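You operate a simulated robot arm through the tools that you are given. There is no shell and no other tool. Be economical: measure what you need, move in short steps, check, and stop when the job is done.

The job below is to be done with a simulated two-armed robot. You get a single attempt, and the scene is never put back.

TASK
Change the ribbon reel on the stand for the yellow one.
Fine: open the clip first, hold the stand while you pull, put the red reel in the tray, shut the clip last.

It is judged by the outcome, as a careful person would: the job done as asked, and still so three seconds after it is handed in. It fails if anything else is knocked over, pushed out of place, dropped, spilled or broken.

THE ROBOT
Two 7-joint arms with two-finger parallel grippers on one trunk, on a base that drives. Base frame: it is fixed to the floor where the robot stands at the start and does not move with it; the origin is under the middle of the robot, x ahead of it, y to its left, z up. Lengths are in m, angles in degrees, forces in N, time in s.
The left shoulder is at the start at [0.07, 0.163, 1.145], the right one opposite. With the tool pointing down near the work surface each hand reaches from about 0.4 to 0.88 m from the robot's upright axis, wherever it stands, measured 20 degrees to its own side. Places, roughly: ribbon clip [0.5, 0, 0.9]; inside of the tray [0.5, 0.4, 0.9]. Payload 3.43 kg a hand.
Tool frame (each hand has its own): the origin (TCP) lies between the finger pads and is the grasp point; the fingertips stand 0.034 m ahead of it; z points along the fingers, y is the line along which they close. The gripper opens to 0.128 m. The fingers are 0.024 m wide and 0.012 m thick; the gripper's body (0.048 by 0.13 m) begins 0.096 m behind the TCP.
Orientation is that of the tool frame in the base frame, as a unit quaternion [w, x, y, z]. With the fingers straight down and closing along the base's y, the tool's x points along the base's -x, its y along +y and its z along -z.

THE INTERFACE
- The arms move only by the tool play_rows. It takes "left_moves", "right_moves" or both (then of equal length, played together; a hand with none holds still); each is one flat list of numbers, 6 for each row, row after row: the shift along the tool's x, y, z in units of 25 mm (1.0 is 25 mm), then the turn, a rotation vector about the tool's x, y, z in units of 4 degrees (1.0 is 4 degrees). In form: [dx, dy, dz, wx, wy, wz, dx, dy, dz, wx, wy, wz, ...]. A call has 1 to 10 rows; each row shifts and turns the commanded pose from where the row before left it, along the tool's axes as they then stand. "left_fingers" and "right_fingers" are, for a hand that has rows, the gripper command, from -1 (shut) to 1 (fully open), values between in proportion, set as the call begins (left out, the last holds). A call with a number of a shift or a turn outside -1 to 1 is refused whole. Each row takes 0.2 s and may step no farther than 0.05 m and 8.6 degrees from the row before; otherwise, or with a gripper value out of range, the whole call is refused. Where a pose cannot be reached the arm comes as near as it can. A force on the tool above 40 N (or 10 N above the force at the start of the call, whichever is more), or a blocked arm, ends the call early, and 0.2 s more pass. Each finger travels about 0.153 m/s and halts on what it meets, pressing with about 34 N; the grip force reading is that of the motor and also rises with nothing between the fingers. The clock runs only during rows and for 0.2 s after the last one: add rows that do not move to give the fingers time. It gives the time, the measured TCP pose, the force on the tool (base axes), the opening and the grip force at its end, in the units of the frame above (readings bear some noise), and new pictures: "pictures" is both (left out), scene, wrist or none (wrist: the cameras of the hands that moved).
- Cameras (640 x 400 px; columns grow to the right, rows downward): "scene" is now at [0.1374, 0.002, 1.3649]; the picture's right is [0.04, -1.00, 0.00], its down [-0.65, -0.02, -0.76] and it looks along [0.76, 0.03, -0.65] (base axes); focal length 242 px, centre (320, 200). "left" rides on the left gripper at [0.076, 0.011, -0.16] in its tool frame; the picture's right is [-0.15, 0.99, 0.00], its down [-0.88, -0.13, -0.46] and it looks along [-0.45, -0.07, 0.89] (tool axes); focal length 234 px, centre (320, 200). "right" rides on the right gripper at [0.076, -0.011, -0.16] in its tool frame; the picture's right is [0.15, 0.99, 0.00], its down [-0.88, 0.13, -0.45] and it looks along [-0.45, 0.07, 0.89] (tool axes); focal length 234 px, centre (320, 200). There is no depth. A picture from a camera that has moved, and an enlarged one, comes with that camera's place and axes in the base frame and with its lens.
- slide_trunk(by): slides the trunk up (or, below 0, down) by that many m; the arms and the scene camera ride with it, the base frame stays. It gives what a move gives, with no picture.
- base_move(legs): drives the robot by 1 to 6 legs, each [ahead, left, turn to the left] in m, m and degrees, along the robot's own axes; the way and the turn of a leg run together, so that a leg with both is an arc; at most 1.5 m and 180 degrees a leg. The arms and the cameras ride along, it lands a little off, and it stops where it bumps. It gives what a move gives, and a new picture of the scene camera.
- turn_head(pan, tilt): turns the head with the scene camera to pan (to the left, within 86 degrees either way) and tilt (down, from -29 to 69), counted from straight ahead of the robot. It gives what a move gives, and a new picture of the scene camera.
- zoom(camera, box): a new picture of the part [left, top, right, bottom] of that camera's present view, enlarged. It takes no simulated time.
- finish_job(): hands the job in; it is judged then, once.

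Go step by step. Nothing tells you exact positions but the pictures and the camera data: compare them with the known pose of the tool, close in by small moves and look again before you grip or let go. The budget is 120 turns and 260 pictures, counting those below and the enlarged ones. Unless the task says otherwise, let go and move clear before handing in, and close with one line.

The tools are called after "Emit:" as name(argument=value, ...) on one line, values as JSON. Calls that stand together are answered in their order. play_rows: Moves the arms, as the interface text tells. Its arguments: {"type":"object","properties":{"left_moves":{"type":"array"},"left_fingers":{"type":"number"},"right_moves":{"type":"array"},"right_fingers":{"type":"number"},"pictures":{"type":"string","enum":["both","scene","wrist","none"]}},"required":[]} The other tools are called the same way: slide_trunk (by) slides the trunk up or down; base_move (legs) drives the base; turn_head (pan, tilt) turns the head that bears the scene camera; zoom (camera, box) takes an enlarged picture of a part of a camera's view; finish_job () hands the job in.

At the start:

```text
time_s: 0.0
left_tool_pos: [0.6435, 0.2427, 1.1665]
left_ee_rot: [-0.001, 0.0, 1.0, 0.0]
left_contact_force: [0.2, -0.1, -0.3]
left_width: 0.1284
left_gripper_force: 0.0
right_tool_pos: [0.492, -0.1724, 1.1719]
right_ee_rot: [0.0, 0.001, 1.0, -0.002]
right_contact_force: [-0.4, 0.7, -0.2]
right_width: 0.1279
right_gripper_force: 0.1
trunk travel left (down, up): [-0.625, 0.315]
robot x, y, heading: [0.001, -0.0018, 0.0]
head pan, tilt: [2.1, 40.4]
```

scene: 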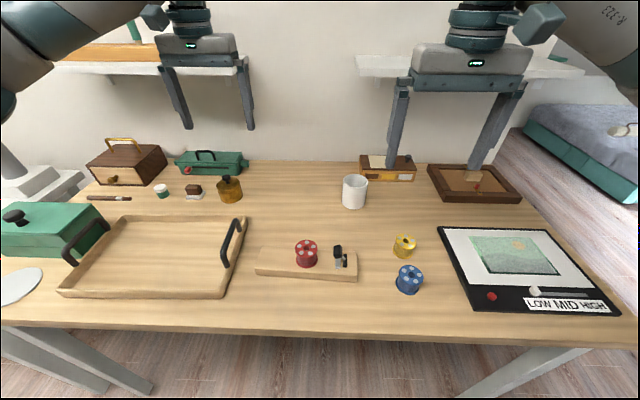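
right: 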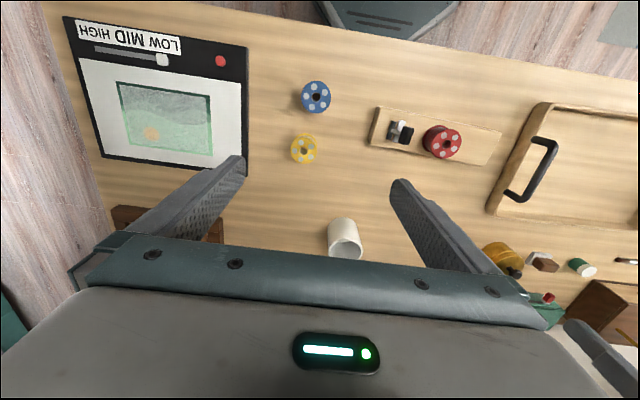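
left: 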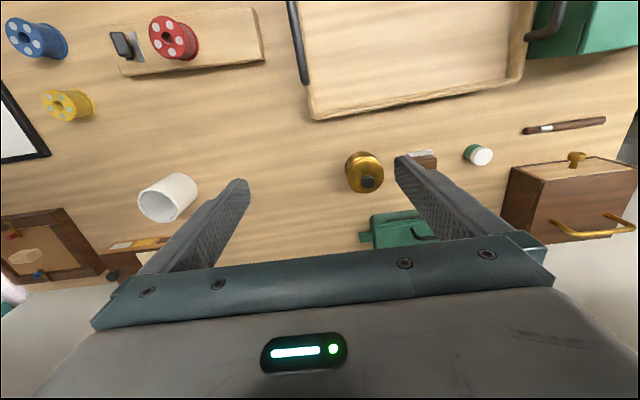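

I see the stand with the red reel and a clip to its right, the yellow and blue reels to the right of that, and the tray at left. I'll enlarge the views to measure them.

Emit:
zoom(camera="scene", box=[240, 220, 440, 310])

Emit:
zoom(camera="right", box=[280, 70, 520, 220])

Emit:
zoom(camera="left", box=[0, 0, 280, 140])

```text
3.20 times, centred on (340, 265) of scene
camera zoom: at [0.1374, 0.002, 1.3649], right [0.04, -1.0, 0.0], down [-0.65, -0.02, -0.76], along [0.76, 0.03, -0.65], focal length 776 px, centre (256, -8)
```

zoom: 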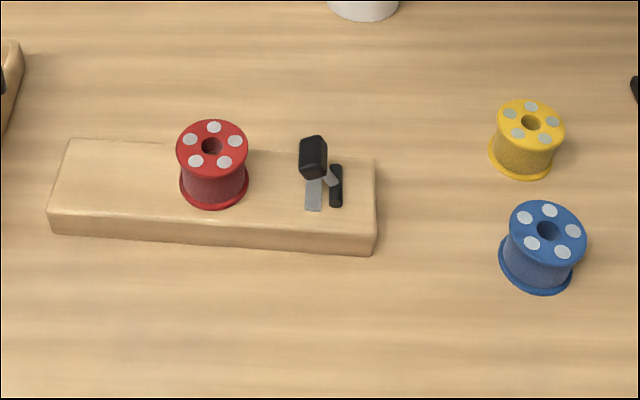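

```text
2.67 times, centred on (400, 145) of right
camera zoom: at [0.4169, -0.1823, 1.3314], right [-0.14, 0.99, -0.01], down [0.88, 0.13, 0.45], along [0.45, 0.06, -0.89], focal length 624 px, centre (107, 347)
```

zoom: 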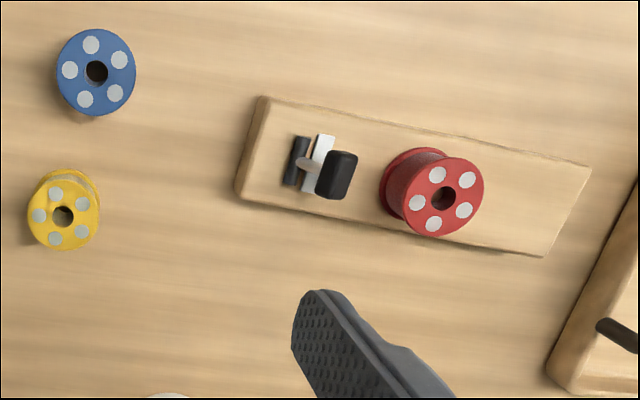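

```text
2.29 times, centred on (140, 70) of left
camera zoom: at [0.5666, 0.2533, 1.3284], right [0.15, 0.99, 0.0], down [0.88, -0.13, 0.46], along [0.45, -0.07, -0.89], focal length 535 px, centre (731, 497)
```

zoom: 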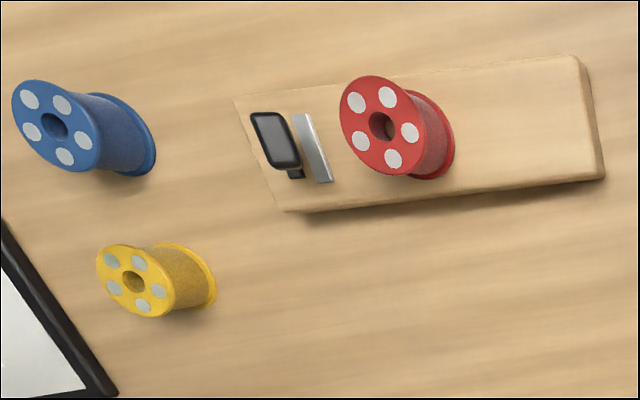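

I take the red reel to be at about (0.486, 0.048) with its top at z 0.92, and the clip knob at (0.48, -0.025, 0.92). Next I'll look closely at the clip mechanism and the tray.

Emit:
zoom(camera="scene", box=[320, 235, 368, 295])

Emit:
zoom(camera="right", box=[365, 100, 475, 170])

Emit:
zoom(camera="left", box=[90, 0, 220, 90])

Emit:
zoom(camera="scene", box=[290, 230, 325, 275])

```text
6.67 times, centred on (344, 265) of scene
camera zoom: at [0.1374, 0.002, 1.3649], right [0.04, -1.0, 0.0], down [-0.65, -0.02, -0.76], along [0.76, 0.03, -0.65], focal length 1617 px, centre (160, -233)
```

zoom: 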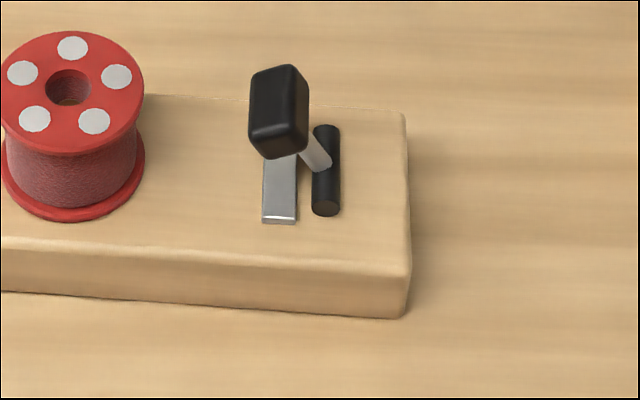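

```text
5.71 times, centred on (420, 135) of right
camera zoom: at [0.4169, -0.1823, 1.3314], right [-0.14, 0.99, -0.01], down [0.88, 0.13, 0.45], along [0.45, 0.06, -0.89], focal length 1338 px, centre (-251, 571)
```

zoom: 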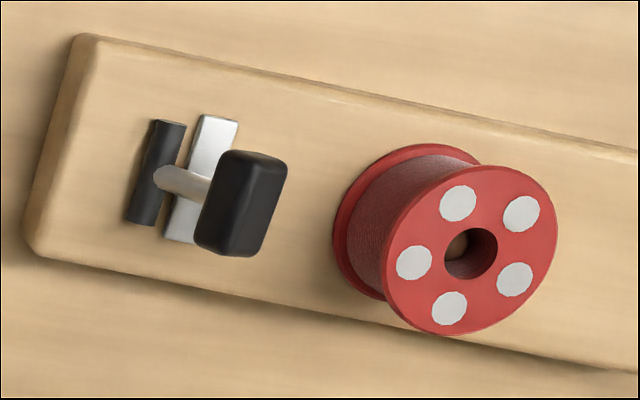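

```text
4.44 times, centred on (155, 45) of left
camera zoom: at [0.5666, 0.2533, 1.3284], right [0.15, 0.99, 0.0], down [0.88, -0.13, 0.46], along [0.45, -0.07, -0.89], focal length 1041 px, centre (1053, 889)
```

zoom: 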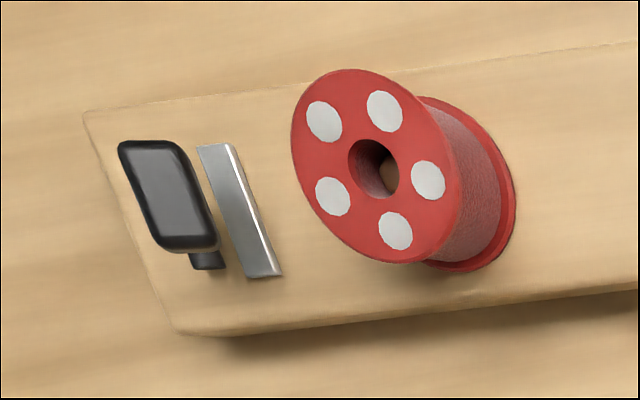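

```text
8.89 times, centred on (308, 252) of scene
camera zoom: at [0.1374, 0.002, 1.3649], right [0.04, -1.0, 0.0], down [-0.65, -0.02, -0.76], along [0.76, 0.03, -0.65], focal length 2156 px, centre (431, -267)
```

zoom: 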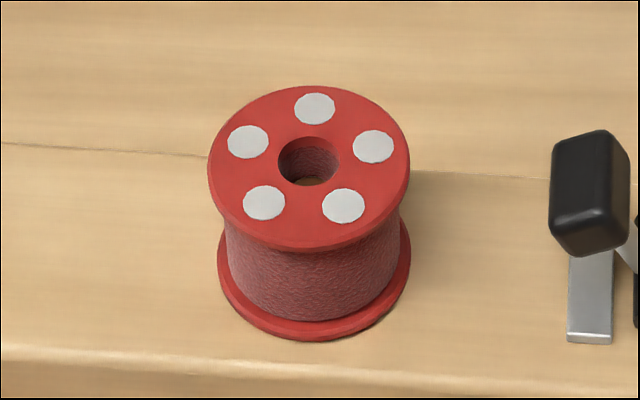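

The clip is a black-knobbed lever hinged on a rod that runs along x, leaning toward the reel. I'll turn both hands so their fingers close along x, coming down a little as they turn. Left will hold the stand's left end and right will work the lever and the reel.

Emit:
play_rows(left_moves=[0, 0, 0.2, 0, 0, 1, 0, 0, 0.2, 0, 0, 1, 0, 0, 0.2, 0, 0, 1, 0, 0, 0.2, 0, 0, 1, 0, 0, 0.2, 0, 0, 1, 0, 0, 0.2, 0, 0, 1, 0, 0, 0.2, 0, 0, 1, 0, 0, 0.2, 0, 0, 1, 0, 0, 0.2, 0, 0, 1, 0, 0, 0.2, 0, 0, 1], right_moves=[0, 0, 0.2, 0, 0, -1, 0, 0, 0.2, 0, 0, -1, 0, 0, 0.2, 0, 0, -1, 0, 0, 0.2, 0, 0, -1, 0, 0, 0.2, 0, 0, -1, 0, 0, 0.2, 0, 0, -1, 0, 0, 0.2, 0, 0, -1, 0, 0, 0.2, 0, 0, -1, 0, 0, 0.2, 0, 0, -1, 0, 0, 0.2, 0, 0, -1], pictures="none")

Emit:
play_rows(left_moves=[0, 0, 0.2, 0, 0, 1, 0, 0, 0.2, 0, 0, 1, 0, 0, 0.2, 0, 0, 1, 0, 0, 0.2, 0, 0, 1, 0, 0, 0.2, 0, 0, 1, 0, 0, 0.2, 0, 0, 1, 0, 0, 0.2, 0, 0, 1, 0, 0, 0.2, 0, 0, 1, 0, 0, 0.2, 0, 0, 1, 0, 0, 0.2, 0, 0, 1], right_moves=[0, 0, 0.2, 0, 0, -1, 0, 0, 0.2, 0, 0, -1, 0, 0, 0.2, 0, 0, -1, 0, 0, 0.2, 0, 0, -1, 0, 0, 0.2, 0, 0, -1, 0, 0, 0.2, 0, 0, -1, 0, 0, 0.2, 0, 0, -1, 0, 0, 0.2, 0, 0, -1, 0, 0, 0.2, 0, 0, -1, 0, 0, 0.2, 0, 0, -1], pictures="none")

Emit:
play_rows(left_moves=[0, 0, 0, 0, 0, 1, 0, 0, 0, 0, 0, 1, 0, 0, 0, 0, 0, 0.9, 0, 0, 0, 0, 0, 0], right_moves=[0, 0, 0, 0, 0, -1, 0, 0, 0, 0, 0, -1, 0, 0, 0, 0, 0, -0.1, 0, 0, 0, 0, 0, 0], pictures="both")

```text
time_s: 2.2
left_tool_pos: [0.6427, 0.2428, 1.1163]
left_ee_rot: [0.0, 0.343, 0.939, 0.001]
left_contact_force: [-0.3, 0.7, -0.8]
left_width: 0.1282
left_gripper_force: 0.1
right_tool_pos: [0.4912, -0.1723, 1.123]
right_ee_rot: [0.0, -0.342, 0.94, -0.003]
right_contact_force: [0.1, -0.6, 0.6]
right_width: 0.1279
right_gripper_force: 0.1
trunk travel left (down, up): [-0.625, 0.315]
robot x, y, heading: [0.0012, 0.0031, -0.2]
head pan, tilt: [2.1, 40.4]
```

```text
time_s: 4.4
left_tool_pos: [0.6426, 0.2433, 1.067]
left_ee_rot: [0.0, 0.643, 0.765, 0.0]
left_contact_force: [0.3, 0.4, -0.1]
left_width: 0.128
left_gripper_force: 0.0
right_tool_pos: [0.481, -0.1658, 1.0715]
right_ee_rot: [-0.002, -0.642, 0.767, -0.003]
right_contact_force: [0.8, 0.6, -0.3]
right_width: 0.1279
right_gripper_force: 0.0
right hand out of reach, approached as far as the arm can: row 10
trunk travel left (down, up): [-0.625, 0.315]
robot x, y, heading: [0.0014, -0.003, 0.2]
head pan, tilt: [2.1, 40.4]
```

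```text
time_s: 5.4
left_tool_pos: [0.6429, 0.2432, 1.0665]
left_ee_rot: [0.0, 0.717, 0.697, 0.001]
left_contact_force: [-0.5, -0.2, -0.1]
left_width: 0.128
left_gripper_force: 0.0
right_tool_pos: [0.4458, -0.1468, 1.0708]
right_ee_rot: [-0.002, -0.696, 0.718, -0.002]
right_contact_force: [0.0, 0.4, 0.6]
right_width: 0.1279
right_gripper_force: 0.1
right hand out of reach, approached as far as the arm can: row 1, 2
trunk travel left (down, up): [-0.625, 0.315]
robot x, y, heading: [0.0007, -0.0013, -0.1]
head pan, tilt: [2.1, 40.4]
camera scene: at [0.1373, 0.0022, 1.3649], right [0.04, -1.0, 0.0], down [-0.65, -0.02, -0.76], along [0.76, 0.03, -0.65], focal length 242 px, centre (320, 200)
camera right: at [0.4563, -0.2213, 1.2299], right [-0.99, -0.12, 0.0], down [-0.1, 0.89, 0.45], along [-0.05, 0.45, -0.89], focal length 234 px, centre (320, 200)
camera left: at [0.6556, 0.3175, 1.2282], right [0.98, -0.17, 0.0], down [-0.16, -0.88, 0.46], along [-0.08, -0.45, -0.89], focal length 234 px, centre (320, 200)
```

scene: 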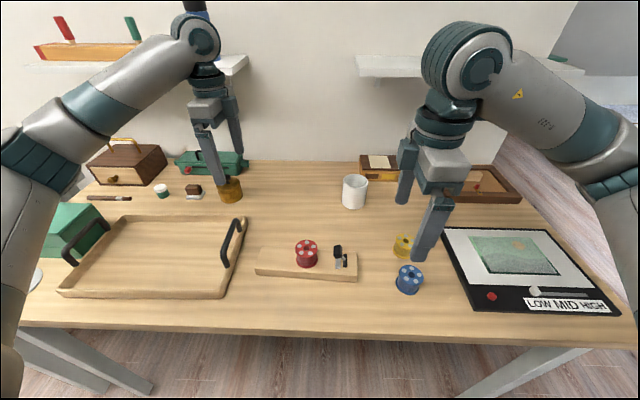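
right: 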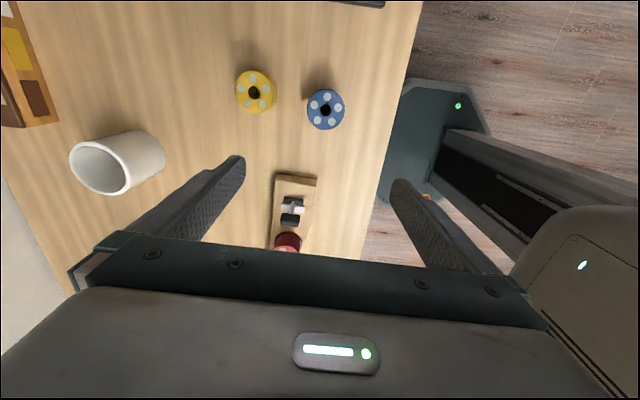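
left: 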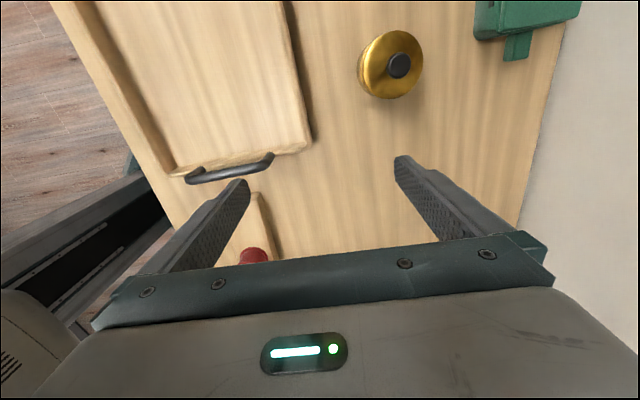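

The right arm is near its inner reach limit here. I'll back the base off about 0.14 m so both hands work at mid-reach.

Emit:
base_move(legs=[[-0.14, 0, 0]])

```text
time_s: 6.7
left_tool_pos: [0.5037, 0.2418, 1.0662]
left_ee_rot: [0.0, 0.718, 0.696, 0.0]
left_contact_force: [0.5, 0.4, -0.1]
left_width: 0.1279
left_gripper_force: 0.1
right_tool_pos: [0.3074, -0.146, 1.0704]
right_ee_rot: [-0.002, -0.696, 0.718, -0.003]
right_contact_force: [0.0, 0.2, -0.5]
right_width: 0.1278
right_gripper_force: 0.0
trunk travel left (down, up): [-0.625, 0.315]
robot x, y, heading: [-0.1373, -0.0019, -0.1]
head pan, tilt: [2.1, 40.4]
camera scene: at [-0.0018, 0.002, 1.3648], right [0.03, -1.0, 0.0], down [-0.65, -0.02, -0.76], along [0.76, 0.03, -0.65], focal length 242 px, centre (320, 200)
```

scene: 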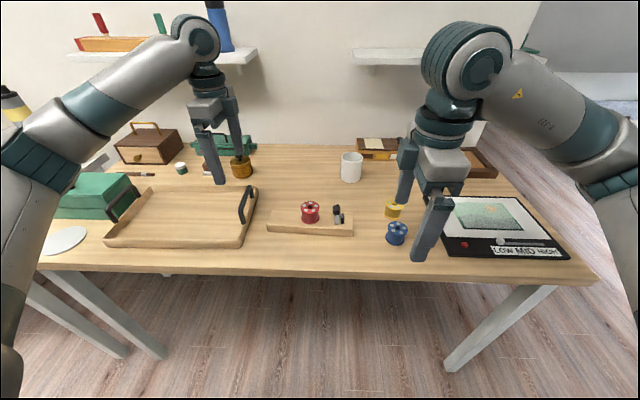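

Now I'll move left above the stand's left end and right toward the clip, both still high.

Emit:
play_rows(left_moves=[-0.41, -0.047, 0, 0, 0, 0, -0.41, -0.047, 0, 0, 0, 0, -0.41, -0.047, 0, 0, 0, 0, -0.41, -0.047, 0, 0, 0, 0, -0.41, -0.047, 0, 0, 0, 0, -0.41, -0.047, 0, 0, 0, 0, -0.41, -0.047, 0, 0, 0, 0, -0.41, -0.047, 0, 0, 0, 0, -0.41, -0.047, 0, 0, 0, 0, -0.41, -0.047, 0, 0, 0, 0], right_moves=[-0.3, -0.6, 0, 0, 0, 0, -0.3, -0.6, 0, 0, 0, 0, -0.3, -0.6, 0, 0, 0, 0, -0.3, -0.6, 0, 0, 0, 0, -0.3, -0.6, 0, 0, 0, 0, -0.3, -0.6, 0, 0, 0, 0, -0.3, -0.6, 0, 0, 0, 0, -0.3, -0.6, 0, 0, 0, 0, -0.3, -0.6, 0, 0, 0, 0, -0.3, -0.6, 0, 0, 0, 0])

```text
time_s: 8.9
left_tool_pos: [0.4893, 0.139, 1.0656]
left_ee_rot: [0.0, 0.718, 0.696, 0.0]
left_contact_force: [0.0, 0.1, -0.5]
left_width: 0.128
left_gripper_force: 0.0
right_tool_pos: [0.3514, -0.036, 1.0663]
right_ee_rot: [-0.001, -0.694, 0.72, -0.003]
right_contact_force: [0.5, 0.4, 0.3]
right_width: 0.1282
right_gripper_force: 0.0
right hand out of reach, approached as far as the arm can: row 1, 2, 3, 4, 5, 6, 7, 8, 9, 10
trunk travel left (down, up): [-0.625, 0.315]
robot x, y, heading: [-0.1407, 0.0018, 0.0]
head pan, tilt: [2.1, 40.4]
camera scene: at [-0.002, 0.002, 1.3648], right [0.03, -1.0, 0.0], down [-0.65, -0.02, -0.76], along [0.76, 0.03, -0.65], focal length 242 px, centre (320, 200)
camera right: at [0.3606, -0.1116, 1.2258], right [-0.99, -0.11, 0.0], down [-0.1, 0.89, 0.45], along [-0.05, 0.45, -0.89], focal length 234 px, centre (320, 200)
camera left: at [0.5018, 0.2146, 1.2281], right [0.98, -0.18, 0.0], down [-0.16, -0.88, 0.46], along [-0.08, -0.45, -0.89], focal length 234 px, centre (320, 200)
```

scene: 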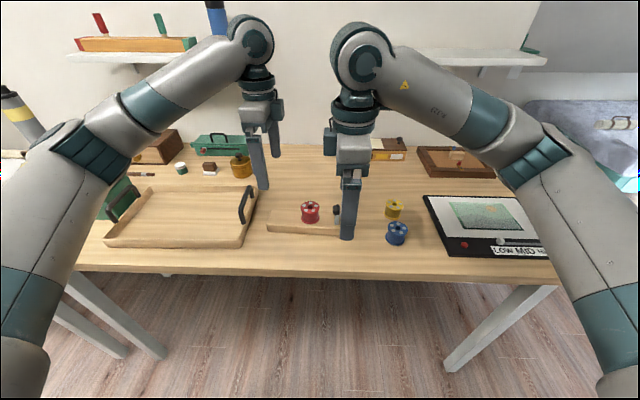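
right: 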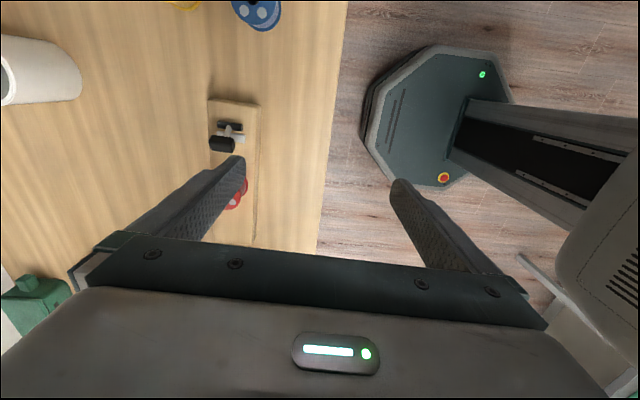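
left: 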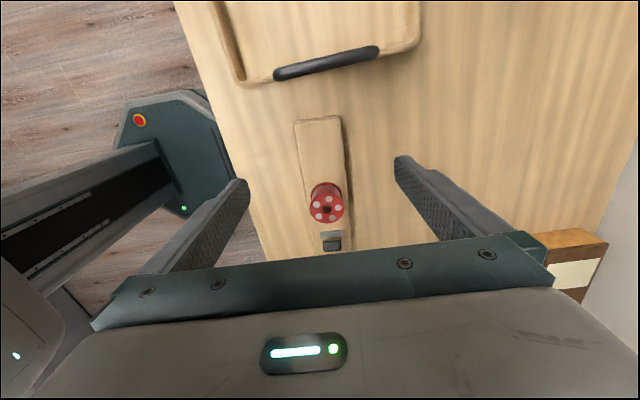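

The right arm is stuck in an awkward configuration at this turn. I'll turn its wrist back to see whether its reach recovers.

Emit:
play_rows(right_moves=[0, 0, 0, 0, 0, 1, 0, 0, 0, 0, 0, 1, 0, 0, 0, 0, 0, 1, 0, 0, 0, 0, 0, 1, 0, 0, 0, 0, 0, 1, 0, 0, 0, 0, 0, 1, 0, 0, 0, 0, 0, 1, 0, 0, 0, 0, 0, 1, 0, 0, 0, 0, 0, 1, 0, 0, 0, 0, 0, 1], pictures="none")

Emit:
play_rows(right_moves=[0, 0, 0, 0, 0, 1, 0, 0, 0, 0, 0, 1, 0, 0, 0, 0, 0, 1, 0, 0, 0, 0, 0, 1, 0, 0, 0, 0, 0, 1, 0, 0, 0, 0, 0, 1, 0, 0, 0, 0, 0, 1, 0, 0, 0, 0, 0, 1, 0, 0, 0, 0, 0, 1, 0, 0, 0, 0, 0, 1], pictures="scene")

```text
time_s: 11.1
left_tool_pos: [0.4875, 0.1403, 1.0673]
left_ee_rot: [0.0, 0.718, 0.696, 0.0]
left_contact_force: [0.4, -1.2, -0.5]
left_width: 0.1279
left_gripper_force: 0.0
right_tool_pos: [0.3501, -0.0366, 1.067]
right_ee_rot: [-0.002, -0.407, 0.913, -0.003]
right_contact_force: [-0.2, 0.6, -0.5]
right_width: 0.1279
right_gripper_force: 0.0
trunk travel left (down, up): [-0.625, 0.315]
robot x, y, heading: [-0.1386, -0.0008, -0.4]
head pan, tilt: [2.1, 40.4]
```

```text
time_s: 13.3
left_tool_pos: [0.4883, 0.1395, 1.066]
left_ee_rot: [0.0, 0.717, 0.697, 0.0]
left_contact_force: [0.8, -0.5, 0.3]
left_width: 0.128
left_gripper_force: 0.0
right_tool_pos: [0.35, -0.0372, 1.0658]
right_ee_rot: [0.0, -0.07, 0.998, -0.004]
right_contact_force: [-0.1, 0.2, -0.5]
right_width: 0.1279
right_gripper_force: 0.3
trunk travel left (down, up): [-0.625, 0.315]
robot x, y, heading: [-0.1396, 0.0051, 0.1]
head pan, tilt: [2.1, 40.4]
camera scene: at [-0.0021, 0.0019, 1.3649], right [0.03, -1.0, 0.0], down [-0.65, -0.02, -0.76], along [0.76, 0.03, -0.65], focal length 242 px, centre (320, 200)
```

scene: 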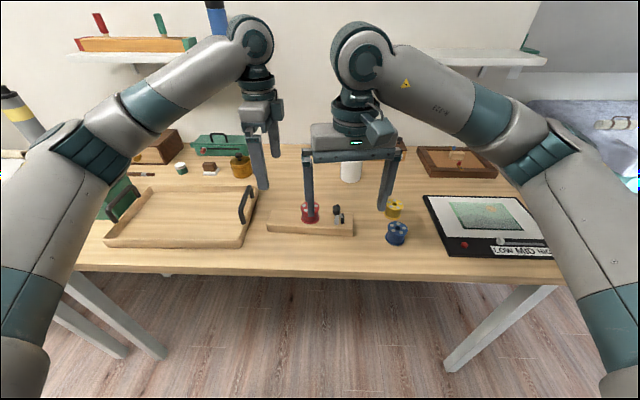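

I'll straighten the wrist, go out to x ≈ 0.49, and try the turn again from there, as the left arm did.

Emit:
play_rows(right_moves=[0, 0, 0, 0, 0, 1, 0, 0, 0, 0, 0, 1, -0.7, -0.3, 0, 0, 0, 0, -0.7, -0.3, 0, 0, 0, 0, -0.7, -0.3, 0, 0, 0, 0, -0.7, -0.3, 0, 0, 0, 0, -0.7, -0.3, 0, 0, 0, 0, -0.7, -0.3, 0, 0, 0, 0, -0.7, -0.3, 0, 0, 0, 0, -0.7, -0.3, 0, 0, 0, 0], pictures="none")

Emit:
play_rows(right_moves=[0, 0, 0, 0, 0, -1, 0, 0, 0, 0, 0, -1, 0, 0, 0, 0, 0, -1, 0, 0, 0, 0, 0, -1, 0, 0, 0, 0, 0, -1, 0, 0, 0, 0, 0, -1, 0, 0, 0, 0, 0, -1, 0, 0, 0, 0, 0, -1, 0, 0, 0, 0, 0, -1, 0, 0, 0, 0, 0, -1], pictures="none")

Emit:
play_rows(right_moves=[0, 0, 0, 0, 0, -1, 0, 0, 0, 0, 0, -1, 0, 0, 0, 0, 0, -1, 0, 0, 0, 0, 0, -1, 0, 0, 0, 0, 0, -1, 0, 0, 0, 0, 0, -1, 0, 0, 0, 0, 0, -1, 0, 0, 0, 0, 0, -1, 0, 0, 0, 0, 0, -1, 0, 0, 0, 0, 0, -1], pictures="scene")

```text
time_s: 15.5
left_tool_pos: [0.4884, 0.1402, 1.0663]
left_ee_rot: [0.0, 0.718, 0.697, -0.001]
left_contact_force: [0.2, 0.0, 0.6]
left_width: 0.1279
left_gripper_force: 0.1
right_tool_pos: [0.491, -0.0988, 1.0671]
right_ee_rot: [0.001, 0.0, 1.0, -0.004]
right_contact_force: [0.4, 0.5, 0.6]
right_width: 0.1281
right_gripper_force: 0.0
trunk travel left (down, up): [-0.625, 0.315]
robot x, y, heading: [-0.1384, 0.0009, -0.3]
head pan, tilt: [2.1, 40.4]
```

```text
time_s: 17.7
left_tool_pos: [0.4887, 0.1405, 1.0667]
left_ee_rot: [0.0, 0.717, 0.697, 0.0]
left_contact_force: [-0.1, 0.5, 0.4]
left_width: 0.1281
left_gripper_force: 0.1
right_tool_pos: [0.4897, -0.0972, 1.0668]
right_ee_rot: [-0.002, -0.344, 0.939, -0.003]
right_contact_force: [-0.5, 0.6, -0.1]
right_width: 0.128
right_gripper_force: 0.1
trunk travel left (down, up): [-0.625, 0.315]
robot x, y, heading: [-0.1374, -0.0009, 0.1]
head pan, tilt: [2.1, 40.4]
```

```text
time_s: 19.9
left_tool_pos: [0.4883, 0.1404, 1.0672]
left_ee_rot: [-0.001, 0.718, 0.696, -0.001]
left_contact_force: [-0.7, -0.8, -0.7]
left_width: 0.128
left_gripper_force: 0.1
right_tool_pos: [0.489, -0.0966, 1.067]
right_ee_rot: [-0.001, -0.497, 0.868, -0.003]
right_contact_force: [-0.2, 0.8, 0.8]
right_width: 0.128
right_gripper_force: 0.1
right hand out of reach, approached as far as the arm can: row 6, 7, 8, 9, 10
trunk travel left (down, up): [-0.625, 0.315]
robot x, y, heading: [-0.1376, -0.0025, -0.0]
head pan, tilt: [2.1, 40.4]
camera scene: at [-0.002, 0.0019, 1.3648], right [0.03, -1.0, 0.0], down [-0.65, -0.02, -0.76], along [0.76, 0.03, -0.65], focal length 242 px, centre (320, 200)
```

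scene: 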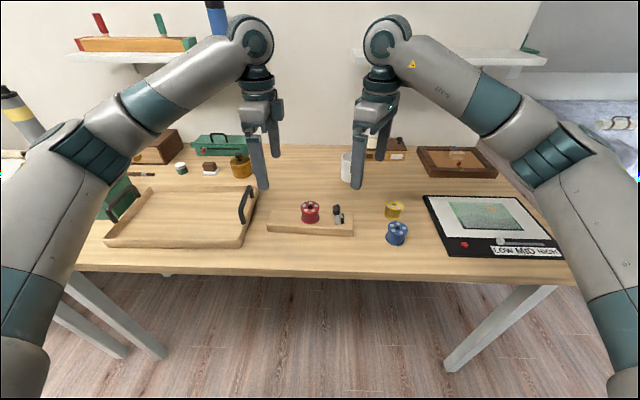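

The right wrist only turns to about -60°, so I'll use it unturned, closing along y, for the lever and the reel. I'll turn it back while the left descends toward the stand.

Emit:
play_rows(left_moves=[0, 0, 0.5, 0, 0, 0, 0, 0, 0.5, 0, 0, 0, 0, 0, 0.5, 0, 0, 0, 0, 0, 0.5, 0, 0, 0, 0, 0, 0.5, 0, 0, 0, 0, 0, 0.5, 0, 0, 0, 0, 0, 0.5, 0, 0, 0, 0, 0, 0.5, 0, 0, 0, 0, 0, 0.5, 0, 0, 0, 0, 0, 0.5, 0, 0, 0], right_moves=[0, 0, 0, 0, 0, 1, 0, 0, 0, 0, 0, 1, 0, 0, 0, 0, 0, 1, 0, 0, 0, 0, 0, 1, 0, 0, 0, 0, 0, 1, 0, 0, 0, 0, 0, 1, 0, 0, 0, 0, 0, 1, 0, 0, 0, 0, 0, 1, 0, 0, 0, 0, 0, 1, 0, 0, 0, 0, 0, 1], pictures="none")

Emit:
play_rows(right_moves=[0, 0, 0, 0, 0, 1, 0, 0, 0, 0, 0, 1, 0, 0, 0, 0, 0, 1, 0, 0, 0, 0, 0, 1, 0, 0, 0, 0, 0, 1], right_fingers=-0.4, left_moves=[0, 0, 0, 0, 0, 0, 0, 0, 0, 0, 0, 0, 0, 0, 0, 0, 0, 0, 0, 0, 0, 0, 0, 0, 0, 0, 0, 0, 0, 0], left_fingers=0.6)

Emit:
zoom(camera="scene", box=[220, 160, 380, 260])

```text
time_s: 22.1
left_tool_pos: [0.4879, 0.1412, 0.9418]
left_ee_rot: [0.0, 0.717, 0.697, -0.001]
left_contact_force: [0.4, -0.2, -0.6]
left_width: 0.1282
left_gripper_force: 0.0
right_tool_pos: [0.4911, -0.0965, 1.0664]
right_ee_rot: [0.0, -0.17, 0.985, -0.004]
right_contact_force: [-0.1, -0.3, -0.3]
right_width: 0.1279
right_gripper_force: 0.0
trunk travel left (down, up): [-0.625, 0.315]
robot x, y, heading: [-0.1419, 0.0004, -0.1]
head pan, tilt: [2.1, 40.4]
```

```text
time_s: 23.3
left_tool_pos: [0.4872, 0.1404, 0.9421]
left_ee_rot: [0.0, 0.718, 0.696, 0.0]
left_contact_force: [-0.4, 0.5, 0.2]
left_width: 0.1025
left_gripper_force: 0.1
right_tool_pos: [0.4897, -0.096, 1.0661]
right_ee_rot: [0.0, 0.004, 1.0, -0.004]
right_contact_force: [0.3, 0.1, -0.8]
right_width: 0.0387
right_gripper_force: 0.1
trunk travel left (down, up): [-0.625, 0.315]
robot x, y, heading: [-0.1388, 0.0006, 0.1]
head pan, tilt: [2.1, 40.4]
camera scene: at [-0.0021, 0.0019, 1.3649], right [0.03, -1.0, 0.0], down [-0.65, -0.02, -0.76], along [0.76, 0.03, -0.65], focal length 242 px, centre (320, 200)
camera right: at [0.4151, -0.1067, 1.2259], right [-0.14, 0.99, -0.01], down [0.88, 0.13, 0.46], along [0.45, 0.06, -0.89], focal length 234 px, centre (320, 200)
camera left: at [0.5013, 0.215, 1.1037], right [0.98, -0.18, 0.0], down [-0.16, -0.88, 0.46], along [-0.08, -0.45, -0.89], focal length 234 px, centre (320, 200)
```

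scene: 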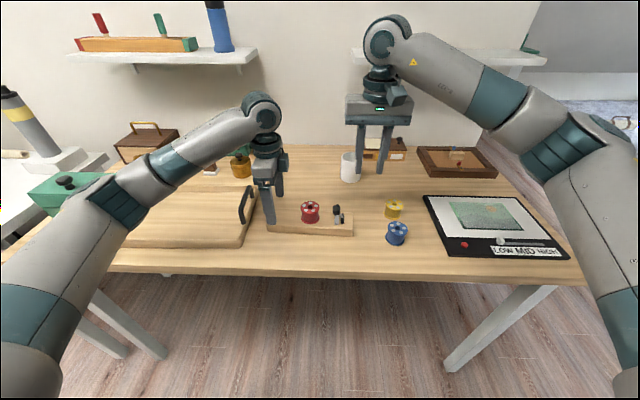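
right: 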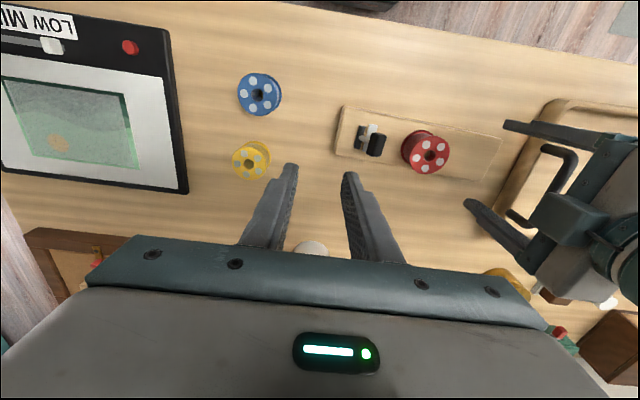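
left: 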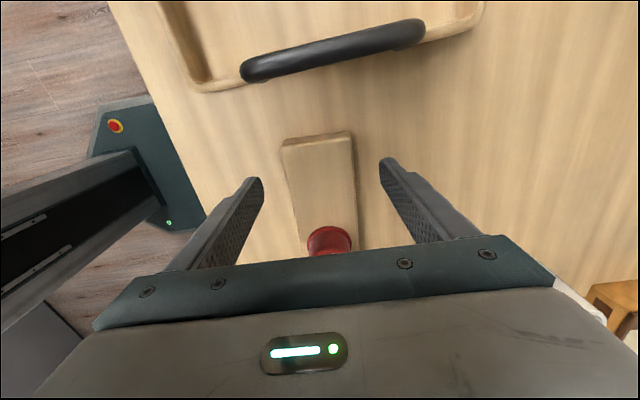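

```text
4.00 times, centred on (300, 210) of scene
camera zoom: at [-0.0021, 0.0019, 1.3649], right [0.03, -1.0, 0.0], down [-0.65, -0.02, -0.76], along [0.76, 0.03, -0.65], focal length 970 px, centre (400, 160)
```

zoom: 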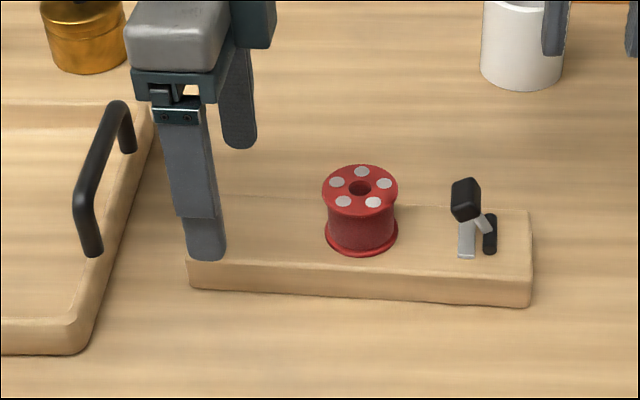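

Left is well centred over the stand end, at x 0.489. I'll lower it and grip, then measure the clip again.

Emit:
play_rows(left_moves=[0, 0, 0.7, 0, 0, 0, 0, 0, 0.7, 0, 0, 0, 0, 0, 0.6, 0, 0, 0, 0, 0, 0, 0, 0, 0], pictures="none")

Emit:
play_rows(left_moves=[0, 0, 0, 0, 0, 0, 0, 0, 0, 0, 0, 0, 0, 0, 0, 0, 0, 0, 0, 0, 0, 0, 0, 0], left_fingers=-1, pictures="scene")

Emit:
zoom(camera="scene", box=[250, 180, 378, 260])

Emit:
zoom(camera="right", box=[320, 90, 480, 190])

```text
time_s: 24.3
left_tool_pos: [0.4894, 0.1402, 0.8912]
left_ee_rot: [0.0, 0.718, 0.697, 0.0]
left_contact_force: [0.3, -0.9, -0.5]
left_width: 0.1026
left_gripper_force: 0.0
right_tool_pos: [0.4908, -0.0966, 1.0663]
right_ee_rot: [0.0, 0.003, 1.0, -0.004]
right_contact_force: [-0.6, 0.0, 0.2]
right_width: 0.0383
right_gripper_force: 0.0
trunk travel left (down, up): [-0.625, 0.315]
robot x, y, heading: [-0.1405, -0.0027, -0.2]
head pan, tilt: [2.1, 40.4]
```

```text
time_s: 25.3
left_tool_pos: [0.4883, 0.1394, 0.8921]
left_ee_rot: [0.0, 0.718, 0.696, 0.0]
left_contact_force: [0.6, 0.8, 0.7]
left_width: 0.07
left_gripper_force: 33.4
right_tool_pos: [0.4907, -0.096, 1.0674]
right_ee_rot: [0.0, 0.003, 1.0, -0.003]
right_contact_force: [-0.1, 0.1, -0.1]
right_width: 0.0384
right_gripper_force: 0.0
trunk travel left (down, up): [-0.625, 0.315]
robot x, y, heading: [-0.1422, 0.0021, 0.0]
head pan, tilt: [2.1, 40.4]
camera scene: at [-0.0022, 0.0019, 1.3649], right [0.03, -1.0, 0.0], down [-0.65, -0.02, -0.76], along [0.76, 0.03, -0.65], focal length 242 px, centre (320, 200)
```

scene: 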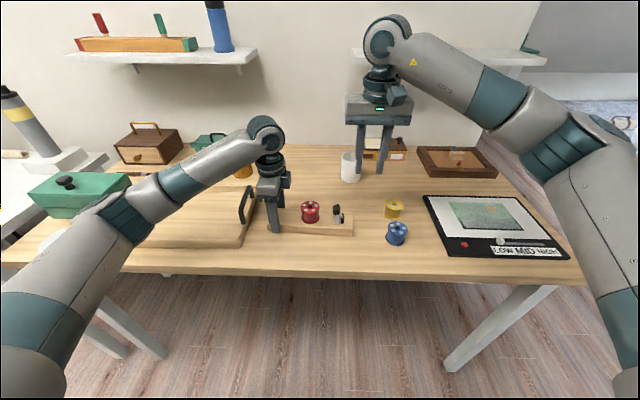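

```text
5.00 times, centred on (314, 220) of scene
camera zoom: at [-0.0022, 0.0019, 1.3649], right [0.03, -1.0, 0.0], down [-0.65, -0.02, -0.76], along [0.76, 0.03, -0.65], focal length 1213 px, centre (350, 100)
```

zoom: 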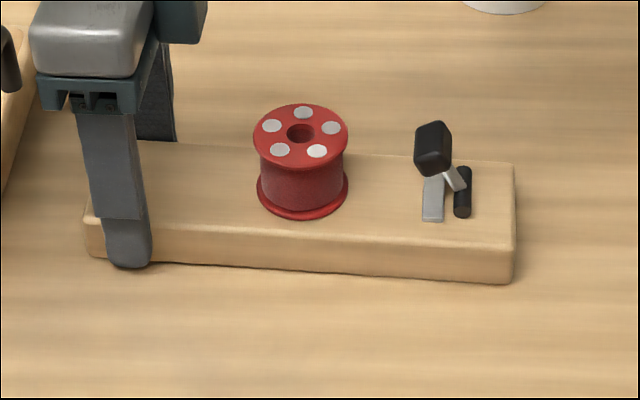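

```text
4.00 times, centred on (400, 140) of right
camera zoom: at [0.415, -0.1068, 1.226], right [-0.14, 0.99, -0.01], down [0.88, 0.13, 0.46], along [0.45, 0.06, -0.89], focal length 937 px, centre (0, 440)
```

zoom: 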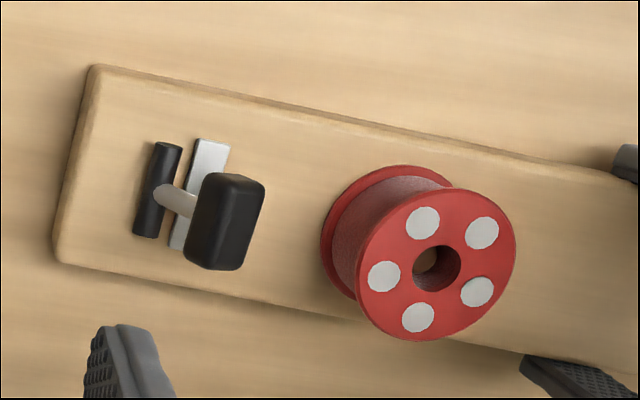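

The stand is held (width 0.070, grip 33 N). I'll bring the right fingers, a little apart, down so they straddle the knob in y.

Emit:
play_rows(right_moves=[0.16, 0.96, 0, 0, 0, 0, 0.16, 0.95, 0, 0, 0, 0, 0.15, 0.95, 0, 0, 0, 0, 0, 0, 0.8, 0, 0, 0, 0, 0, 0.8, 0, 0, 0, 0, 0, 0.8, 0, 0, 0, 0, 0, 0.8, 0, 0, 0, 0, 0, 0, 0, 0, 0])

Emit:
zoom(camera="scene", box=[270, 160, 398, 240])

Emit:
zoom(camera="right", box=[220, 80, 420, 240])

```text
time_s: 27.1
left_tool_pos: [0.4892, 0.1395, 0.8926]
left_ee_rot: [-0.001, 0.717, 0.697, 0.001]
left_contact_force: [-1.0, -0.6, -0.2]
left_width: 0.0696
left_gripper_force: 34.0
right_tool_pos: [0.4789, -0.0233, 0.9864]
right_ee_rot: [0.0, 0.003, 1.0, -0.004]
right_contact_force: [1.4, 0.1, -0.2]
right_width: 0.0384
right_gripper_force: 0.0
trunk travel left (down, up): [-0.625, 0.315]
robot x, y, heading: [-0.1404, 0.0015, -0.0]
head pan, tilt: [2.1, 40.4]
camera scene: at [-0.0021, 0.0019, 1.3649], right [0.03, -1.0, 0.0], down [-0.65, -0.02, -0.76], along [0.76, 0.03, -0.65], focal length 242 px, centre (320, 200)
camera right: at [0.4039, -0.0339, 1.1461], right [-0.14, 0.99, -0.01], down [0.88, 0.13, 0.46], along [0.45, 0.06, -0.89], focal length 234 px, centre (320, 200)
```

scene: 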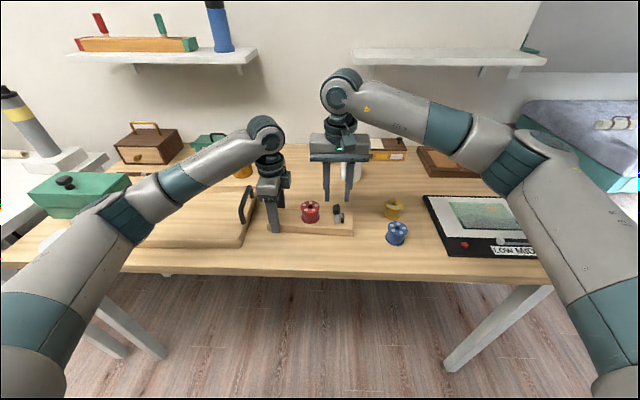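
right: 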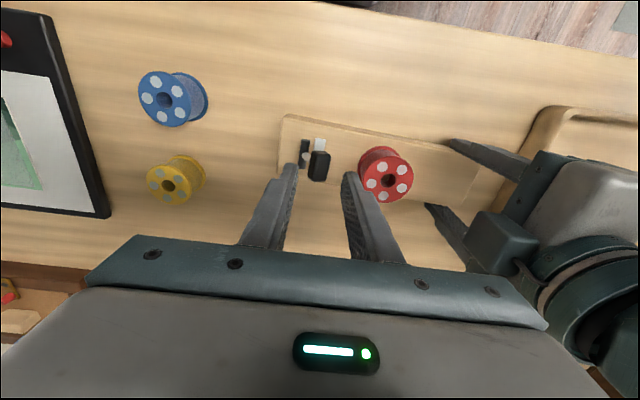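

```text
5.00 times, centred on (334, 200) of scene
camera zoom: at [-0.0021, 0.0019, 1.3649], right [0.03, -1.0, 0.0], down [-0.65, -0.02, -0.76], along [0.76, 0.03, -0.65], focal length 1213 px, centre (250, 200)
```

zoom: 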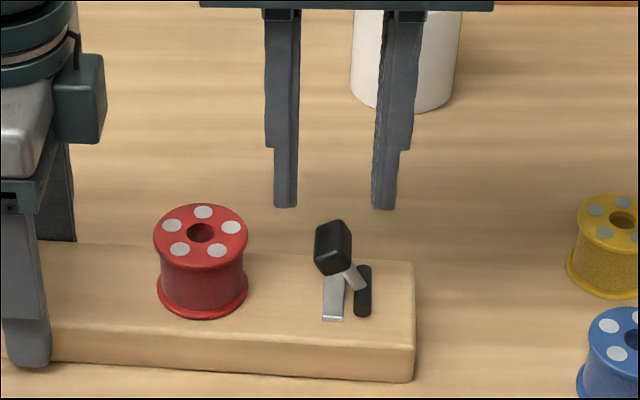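

```text
2.50 times, centred on (320, 160) of right
camera zoom: at [0.4039, -0.0339, 1.1461], right [-0.14, 0.99, -0.01], down [0.88, 0.13, 0.46], along [0.45, 0.06, -0.89], focal length 585 px, centre (320, 300)
```

zoom: 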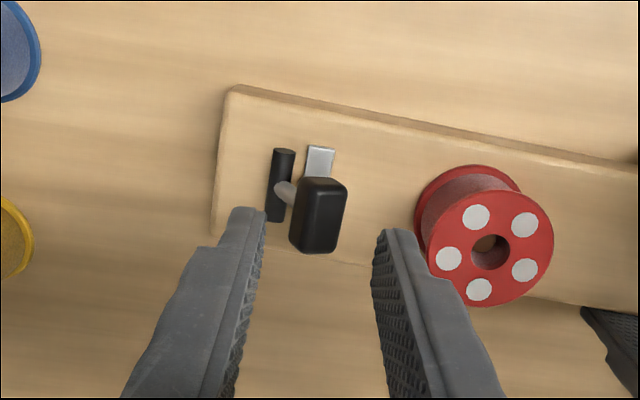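

The fingers straddle the knob line in y. I'll descend to TCP z ≈ 0.94.

Emit:
play_rows(right_moves=[0, 0, 0.6, 0, 0, 0, 0, 0, 0.6, 0, 0, 0, 0, 0, 0.65, 0, 0, 0], pictures="wrist")

Emit:
zoom(camera="scene", box=[290, 180, 370, 230])

```text
time_s: 27.9
left_tool_pos: [0.4894, 0.1387, 0.8915]
left_ee_rot: [-0.001, 0.717, 0.697, 0.0]
left_contact_force: [-0.7, -0.1, -0.4]
left_width: 0.0702
left_gripper_force: 34.0
right_tool_pos: [0.479, -0.0247, 0.941]
right_ee_rot: [0.0, 0.002, 1.0, -0.003]
right_contact_force: [0.4, -0.5, 0.0]
right_width: 0.0385
right_gripper_force: 0.1
trunk travel left (down, up): [-0.625, 0.315]
robot x, y, heading: [-0.1394, 0.0037, 0.2]
head pan, tilt: [2.1, 40.4]
camera right: at [0.4043, -0.0354, 1.0994], right [-0.14, 0.99, -0.01], down [0.88, 0.13, 0.46], along [0.45, 0.06, -0.89], focal length 234 px, centre (320, 200)
```

right: 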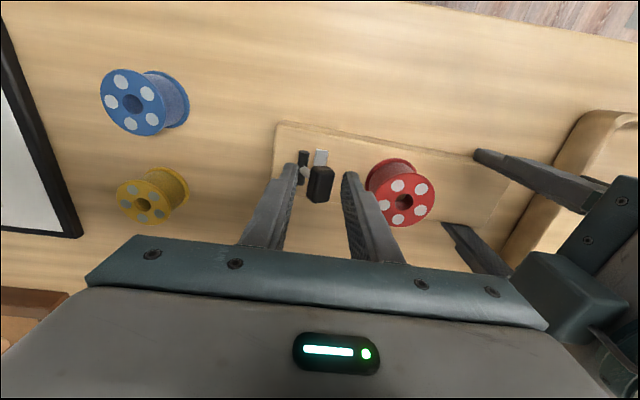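

```text
8.00 times, centred on (330, 205) of scene
camera zoom: at [-0.0021, 0.0018, 1.3649], right [0.03, -1.0, 0.0], down [-0.65, -0.02, -0.76], along [0.76, 0.03, -0.65], focal length 1940 px, centre (240, 160)
```

zoom: 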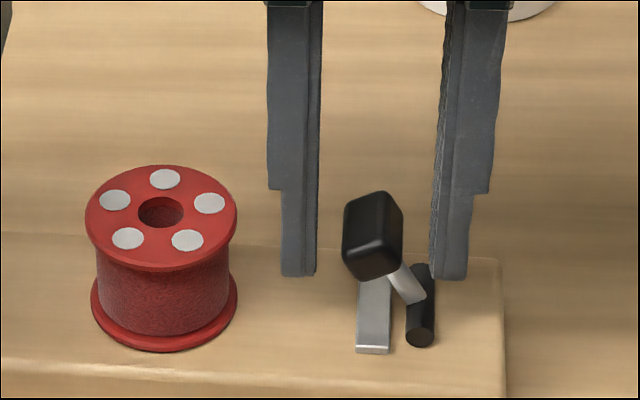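

Now I'll push the knob toward -y gently and check.

Emit:
play_rows(right_moves=[0, -0.3, 0, 0, 0, 0, 0, -0.3, 0, 0, 0, 0, 0, -0.3, 0, 0, 0, 0], pictures="none")

Emit:
zoom(camera="scene", box=[290, 180, 370, 230])

```text
time_s: 28.7
left_tool_pos: [0.4886, 0.1391, 0.8912]
left_ee_rot: [0.0, 0.717, 0.697, 0.001]
left_contact_force: [-2.0, -1.5, 1.3]
left_width: 0.0696
left_gripper_force: 34.0
right_tool_pos: [0.4798, -0.0475, 0.9396]
right_ee_rot: [0.0, 0.002, 1.0, -0.004]
right_contact_force: [-0.4, 0.1, 0.3]
right_width: 0.0385
right_gripper_force: 0.1
trunk travel left (down, up): [-0.625, 0.315]
robot x, y, heading: [-0.1424, 0.0019, -0.4]
head pan, tilt: [2.1, 40.4]
```

```text
8.00 times, centred on (330, 205) of scene
camera zoom: at [-0.0022, 0.0018, 1.3648], right [0.03, -1.0, 0.0], down [-0.65, -0.02, -0.76], along [0.76, 0.03, -0.65], focal length 1940 px, centre (240, 160)
```

zoom: 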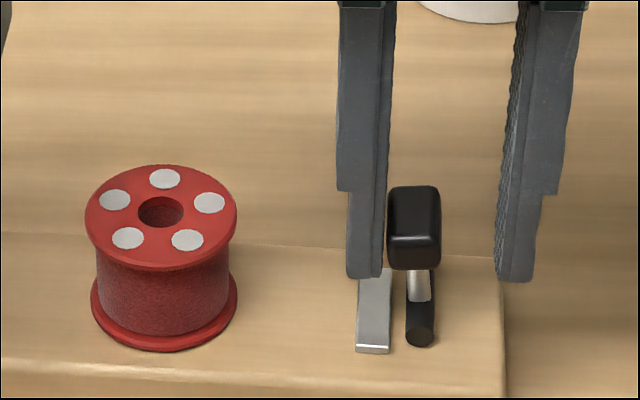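

The lever swings freely and is now nearly upright. I'll continue toward -y.

Emit:
play_rows(right_moves=[0, -0.3, 0.05, 0, 0, 0, 0, -0.3, 0.1, 0, 0, 0, 0, -0.3, 0.1, 0, 0, 0, 0, -0.3, 0.1, 0, 0, 0], pictures="none")

Emit:
zoom(camera="scene", box=[300, 180, 380, 230])

```text
time_s: 29.7
left_tool_pos: [0.4863, 0.1397, 0.8921]
left_ee_rot: [0.001, 0.718, 0.696, -0.002]
left_contact_force: [0.3, -16.4, -1.6]
left_width: 0.0696
left_gripper_force: 33.8
right_tool_pos: [0.4789, -0.0739, 0.9339]
right_ee_rot: [0.004, 0.001, 1.0, 0.0]
right_contact_force: [2.6, 25.0, 24.8]
right_width: 0.0524
right_gripper_force: 12.3
trunk travel left (down, up): [-0.625, 0.315]
robot x, y, heading: [-0.1369, -0.0018, -0.1]
head pan, tilt: [2.1, 40.4]
```

```text
8.00 times, centred on (340, 205) of scene
camera zoom: at [-0.0038, 0.0034, 1.3654], right [0.04, -1.0, 0.0], down [-0.65, -0.02, -0.76], along [0.76, 0.03, -0.65], focal length 1940 px, centre (160, 160)
```

zoom: 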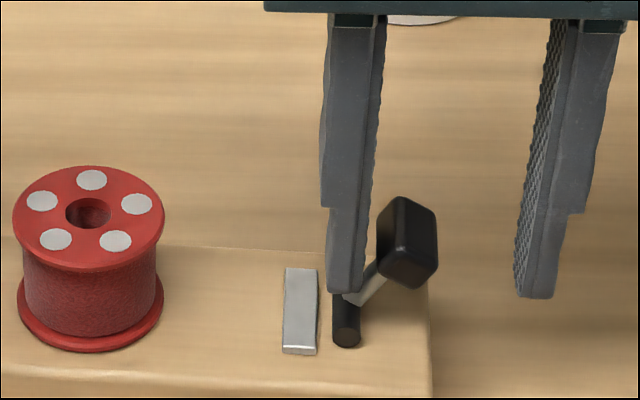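

The lever has swung to its far stop; the force rose and the clip lies away from the reel. I'll back off and lift clear, then look.

Emit:
play_rows(right_moves=[0, 0.3, -0.2, 0, 0, 0, 0, 0.1, -0.8, 0, 0, 0, 0, 0, -0.8, 0, 0, 0, 0, 0, -0.8, 0, 0, 0, 0, 0, 0, 0, 0, 0], pictures="wrist")

Emit:
zoom(camera="scene", box=[280, 180, 376, 240])

Emit:
zoom(camera="right", box=[240, 80, 440, 240])

```text
time_s: 30.9
left_tool_pos: [0.4891, 0.1394, 0.8924]
left_ee_rot: [-0.001, 0.717, 0.697, 0.0]
left_contact_force: [2.1, 3.0, 3.3]
left_width: 0.0696
left_gripper_force: 34.1
right_tool_pos: [0.4788, -0.0693, 0.9957]
right_ee_rot: [0.0, 0.003, 1.0, -0.003]
right_contact_force: [0.6, 0.4, -0.4]
right_width: 0.0382
right_gripper_force: 0.0
trunk travel left (down, up): [-0.625, 0.315]
robot x, y, heading: [-0.1399, -0.0028, -0.2]
head pan, tilt: [2.1, 40.4]
camera right: at [0.4035, -0.0781, 1.1552], right [-0.14, 0.99, -0.01], down [0.88, 0.13, 0.45], along [0.45, 0.06, -0.89], focal length 234 px, centre (320, 200)
```

right: 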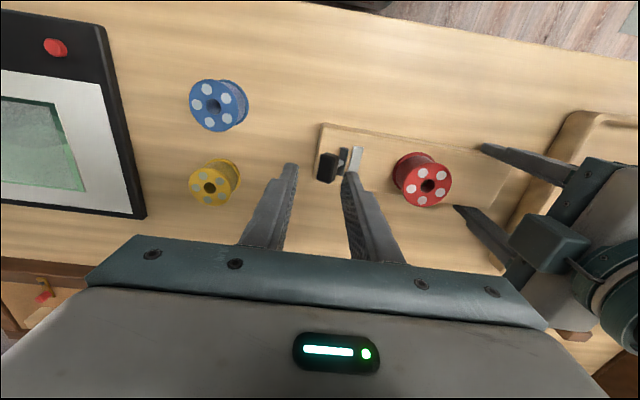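

```text
6.67 times, centred on (328, 210) of scene
camera zoom: at [-0.0022, 0.0021, 1.3649], right [0.03, -1.0, 0.0], down [-0.65, -0.02, -0.76], along [0.76, 0.03, -0.65], focal length 1617 px, centre (267, 133)
```

zoom: 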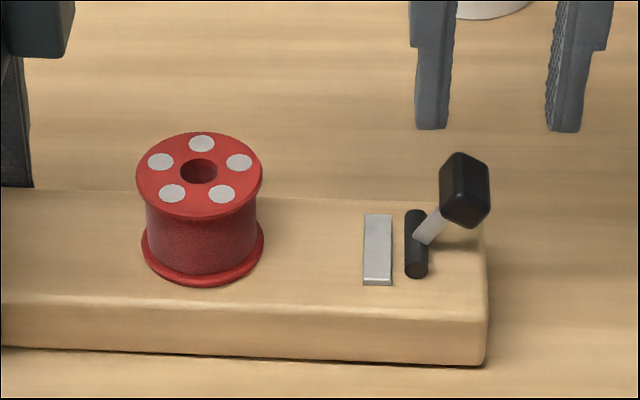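

```text
2.50 times, centred on (340, 160) of right
camera zoom: at [0.4035, -0.0781, 1.1552], right [-0.14, 0.99, -0.01], down [0.88, 0.13, 0.45], along [0.45, 0.06, -0.89], focal length 585 px, centre (270, 300)
```

zoom: 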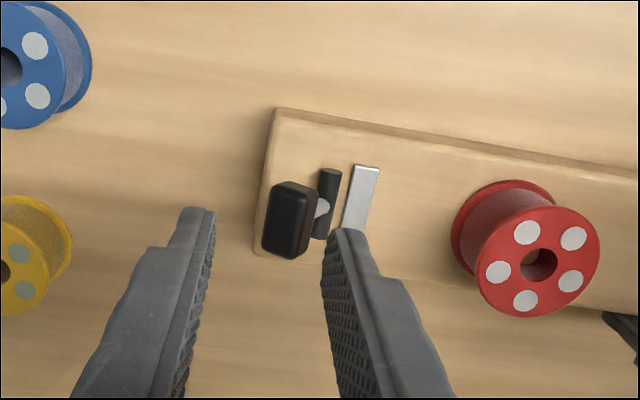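

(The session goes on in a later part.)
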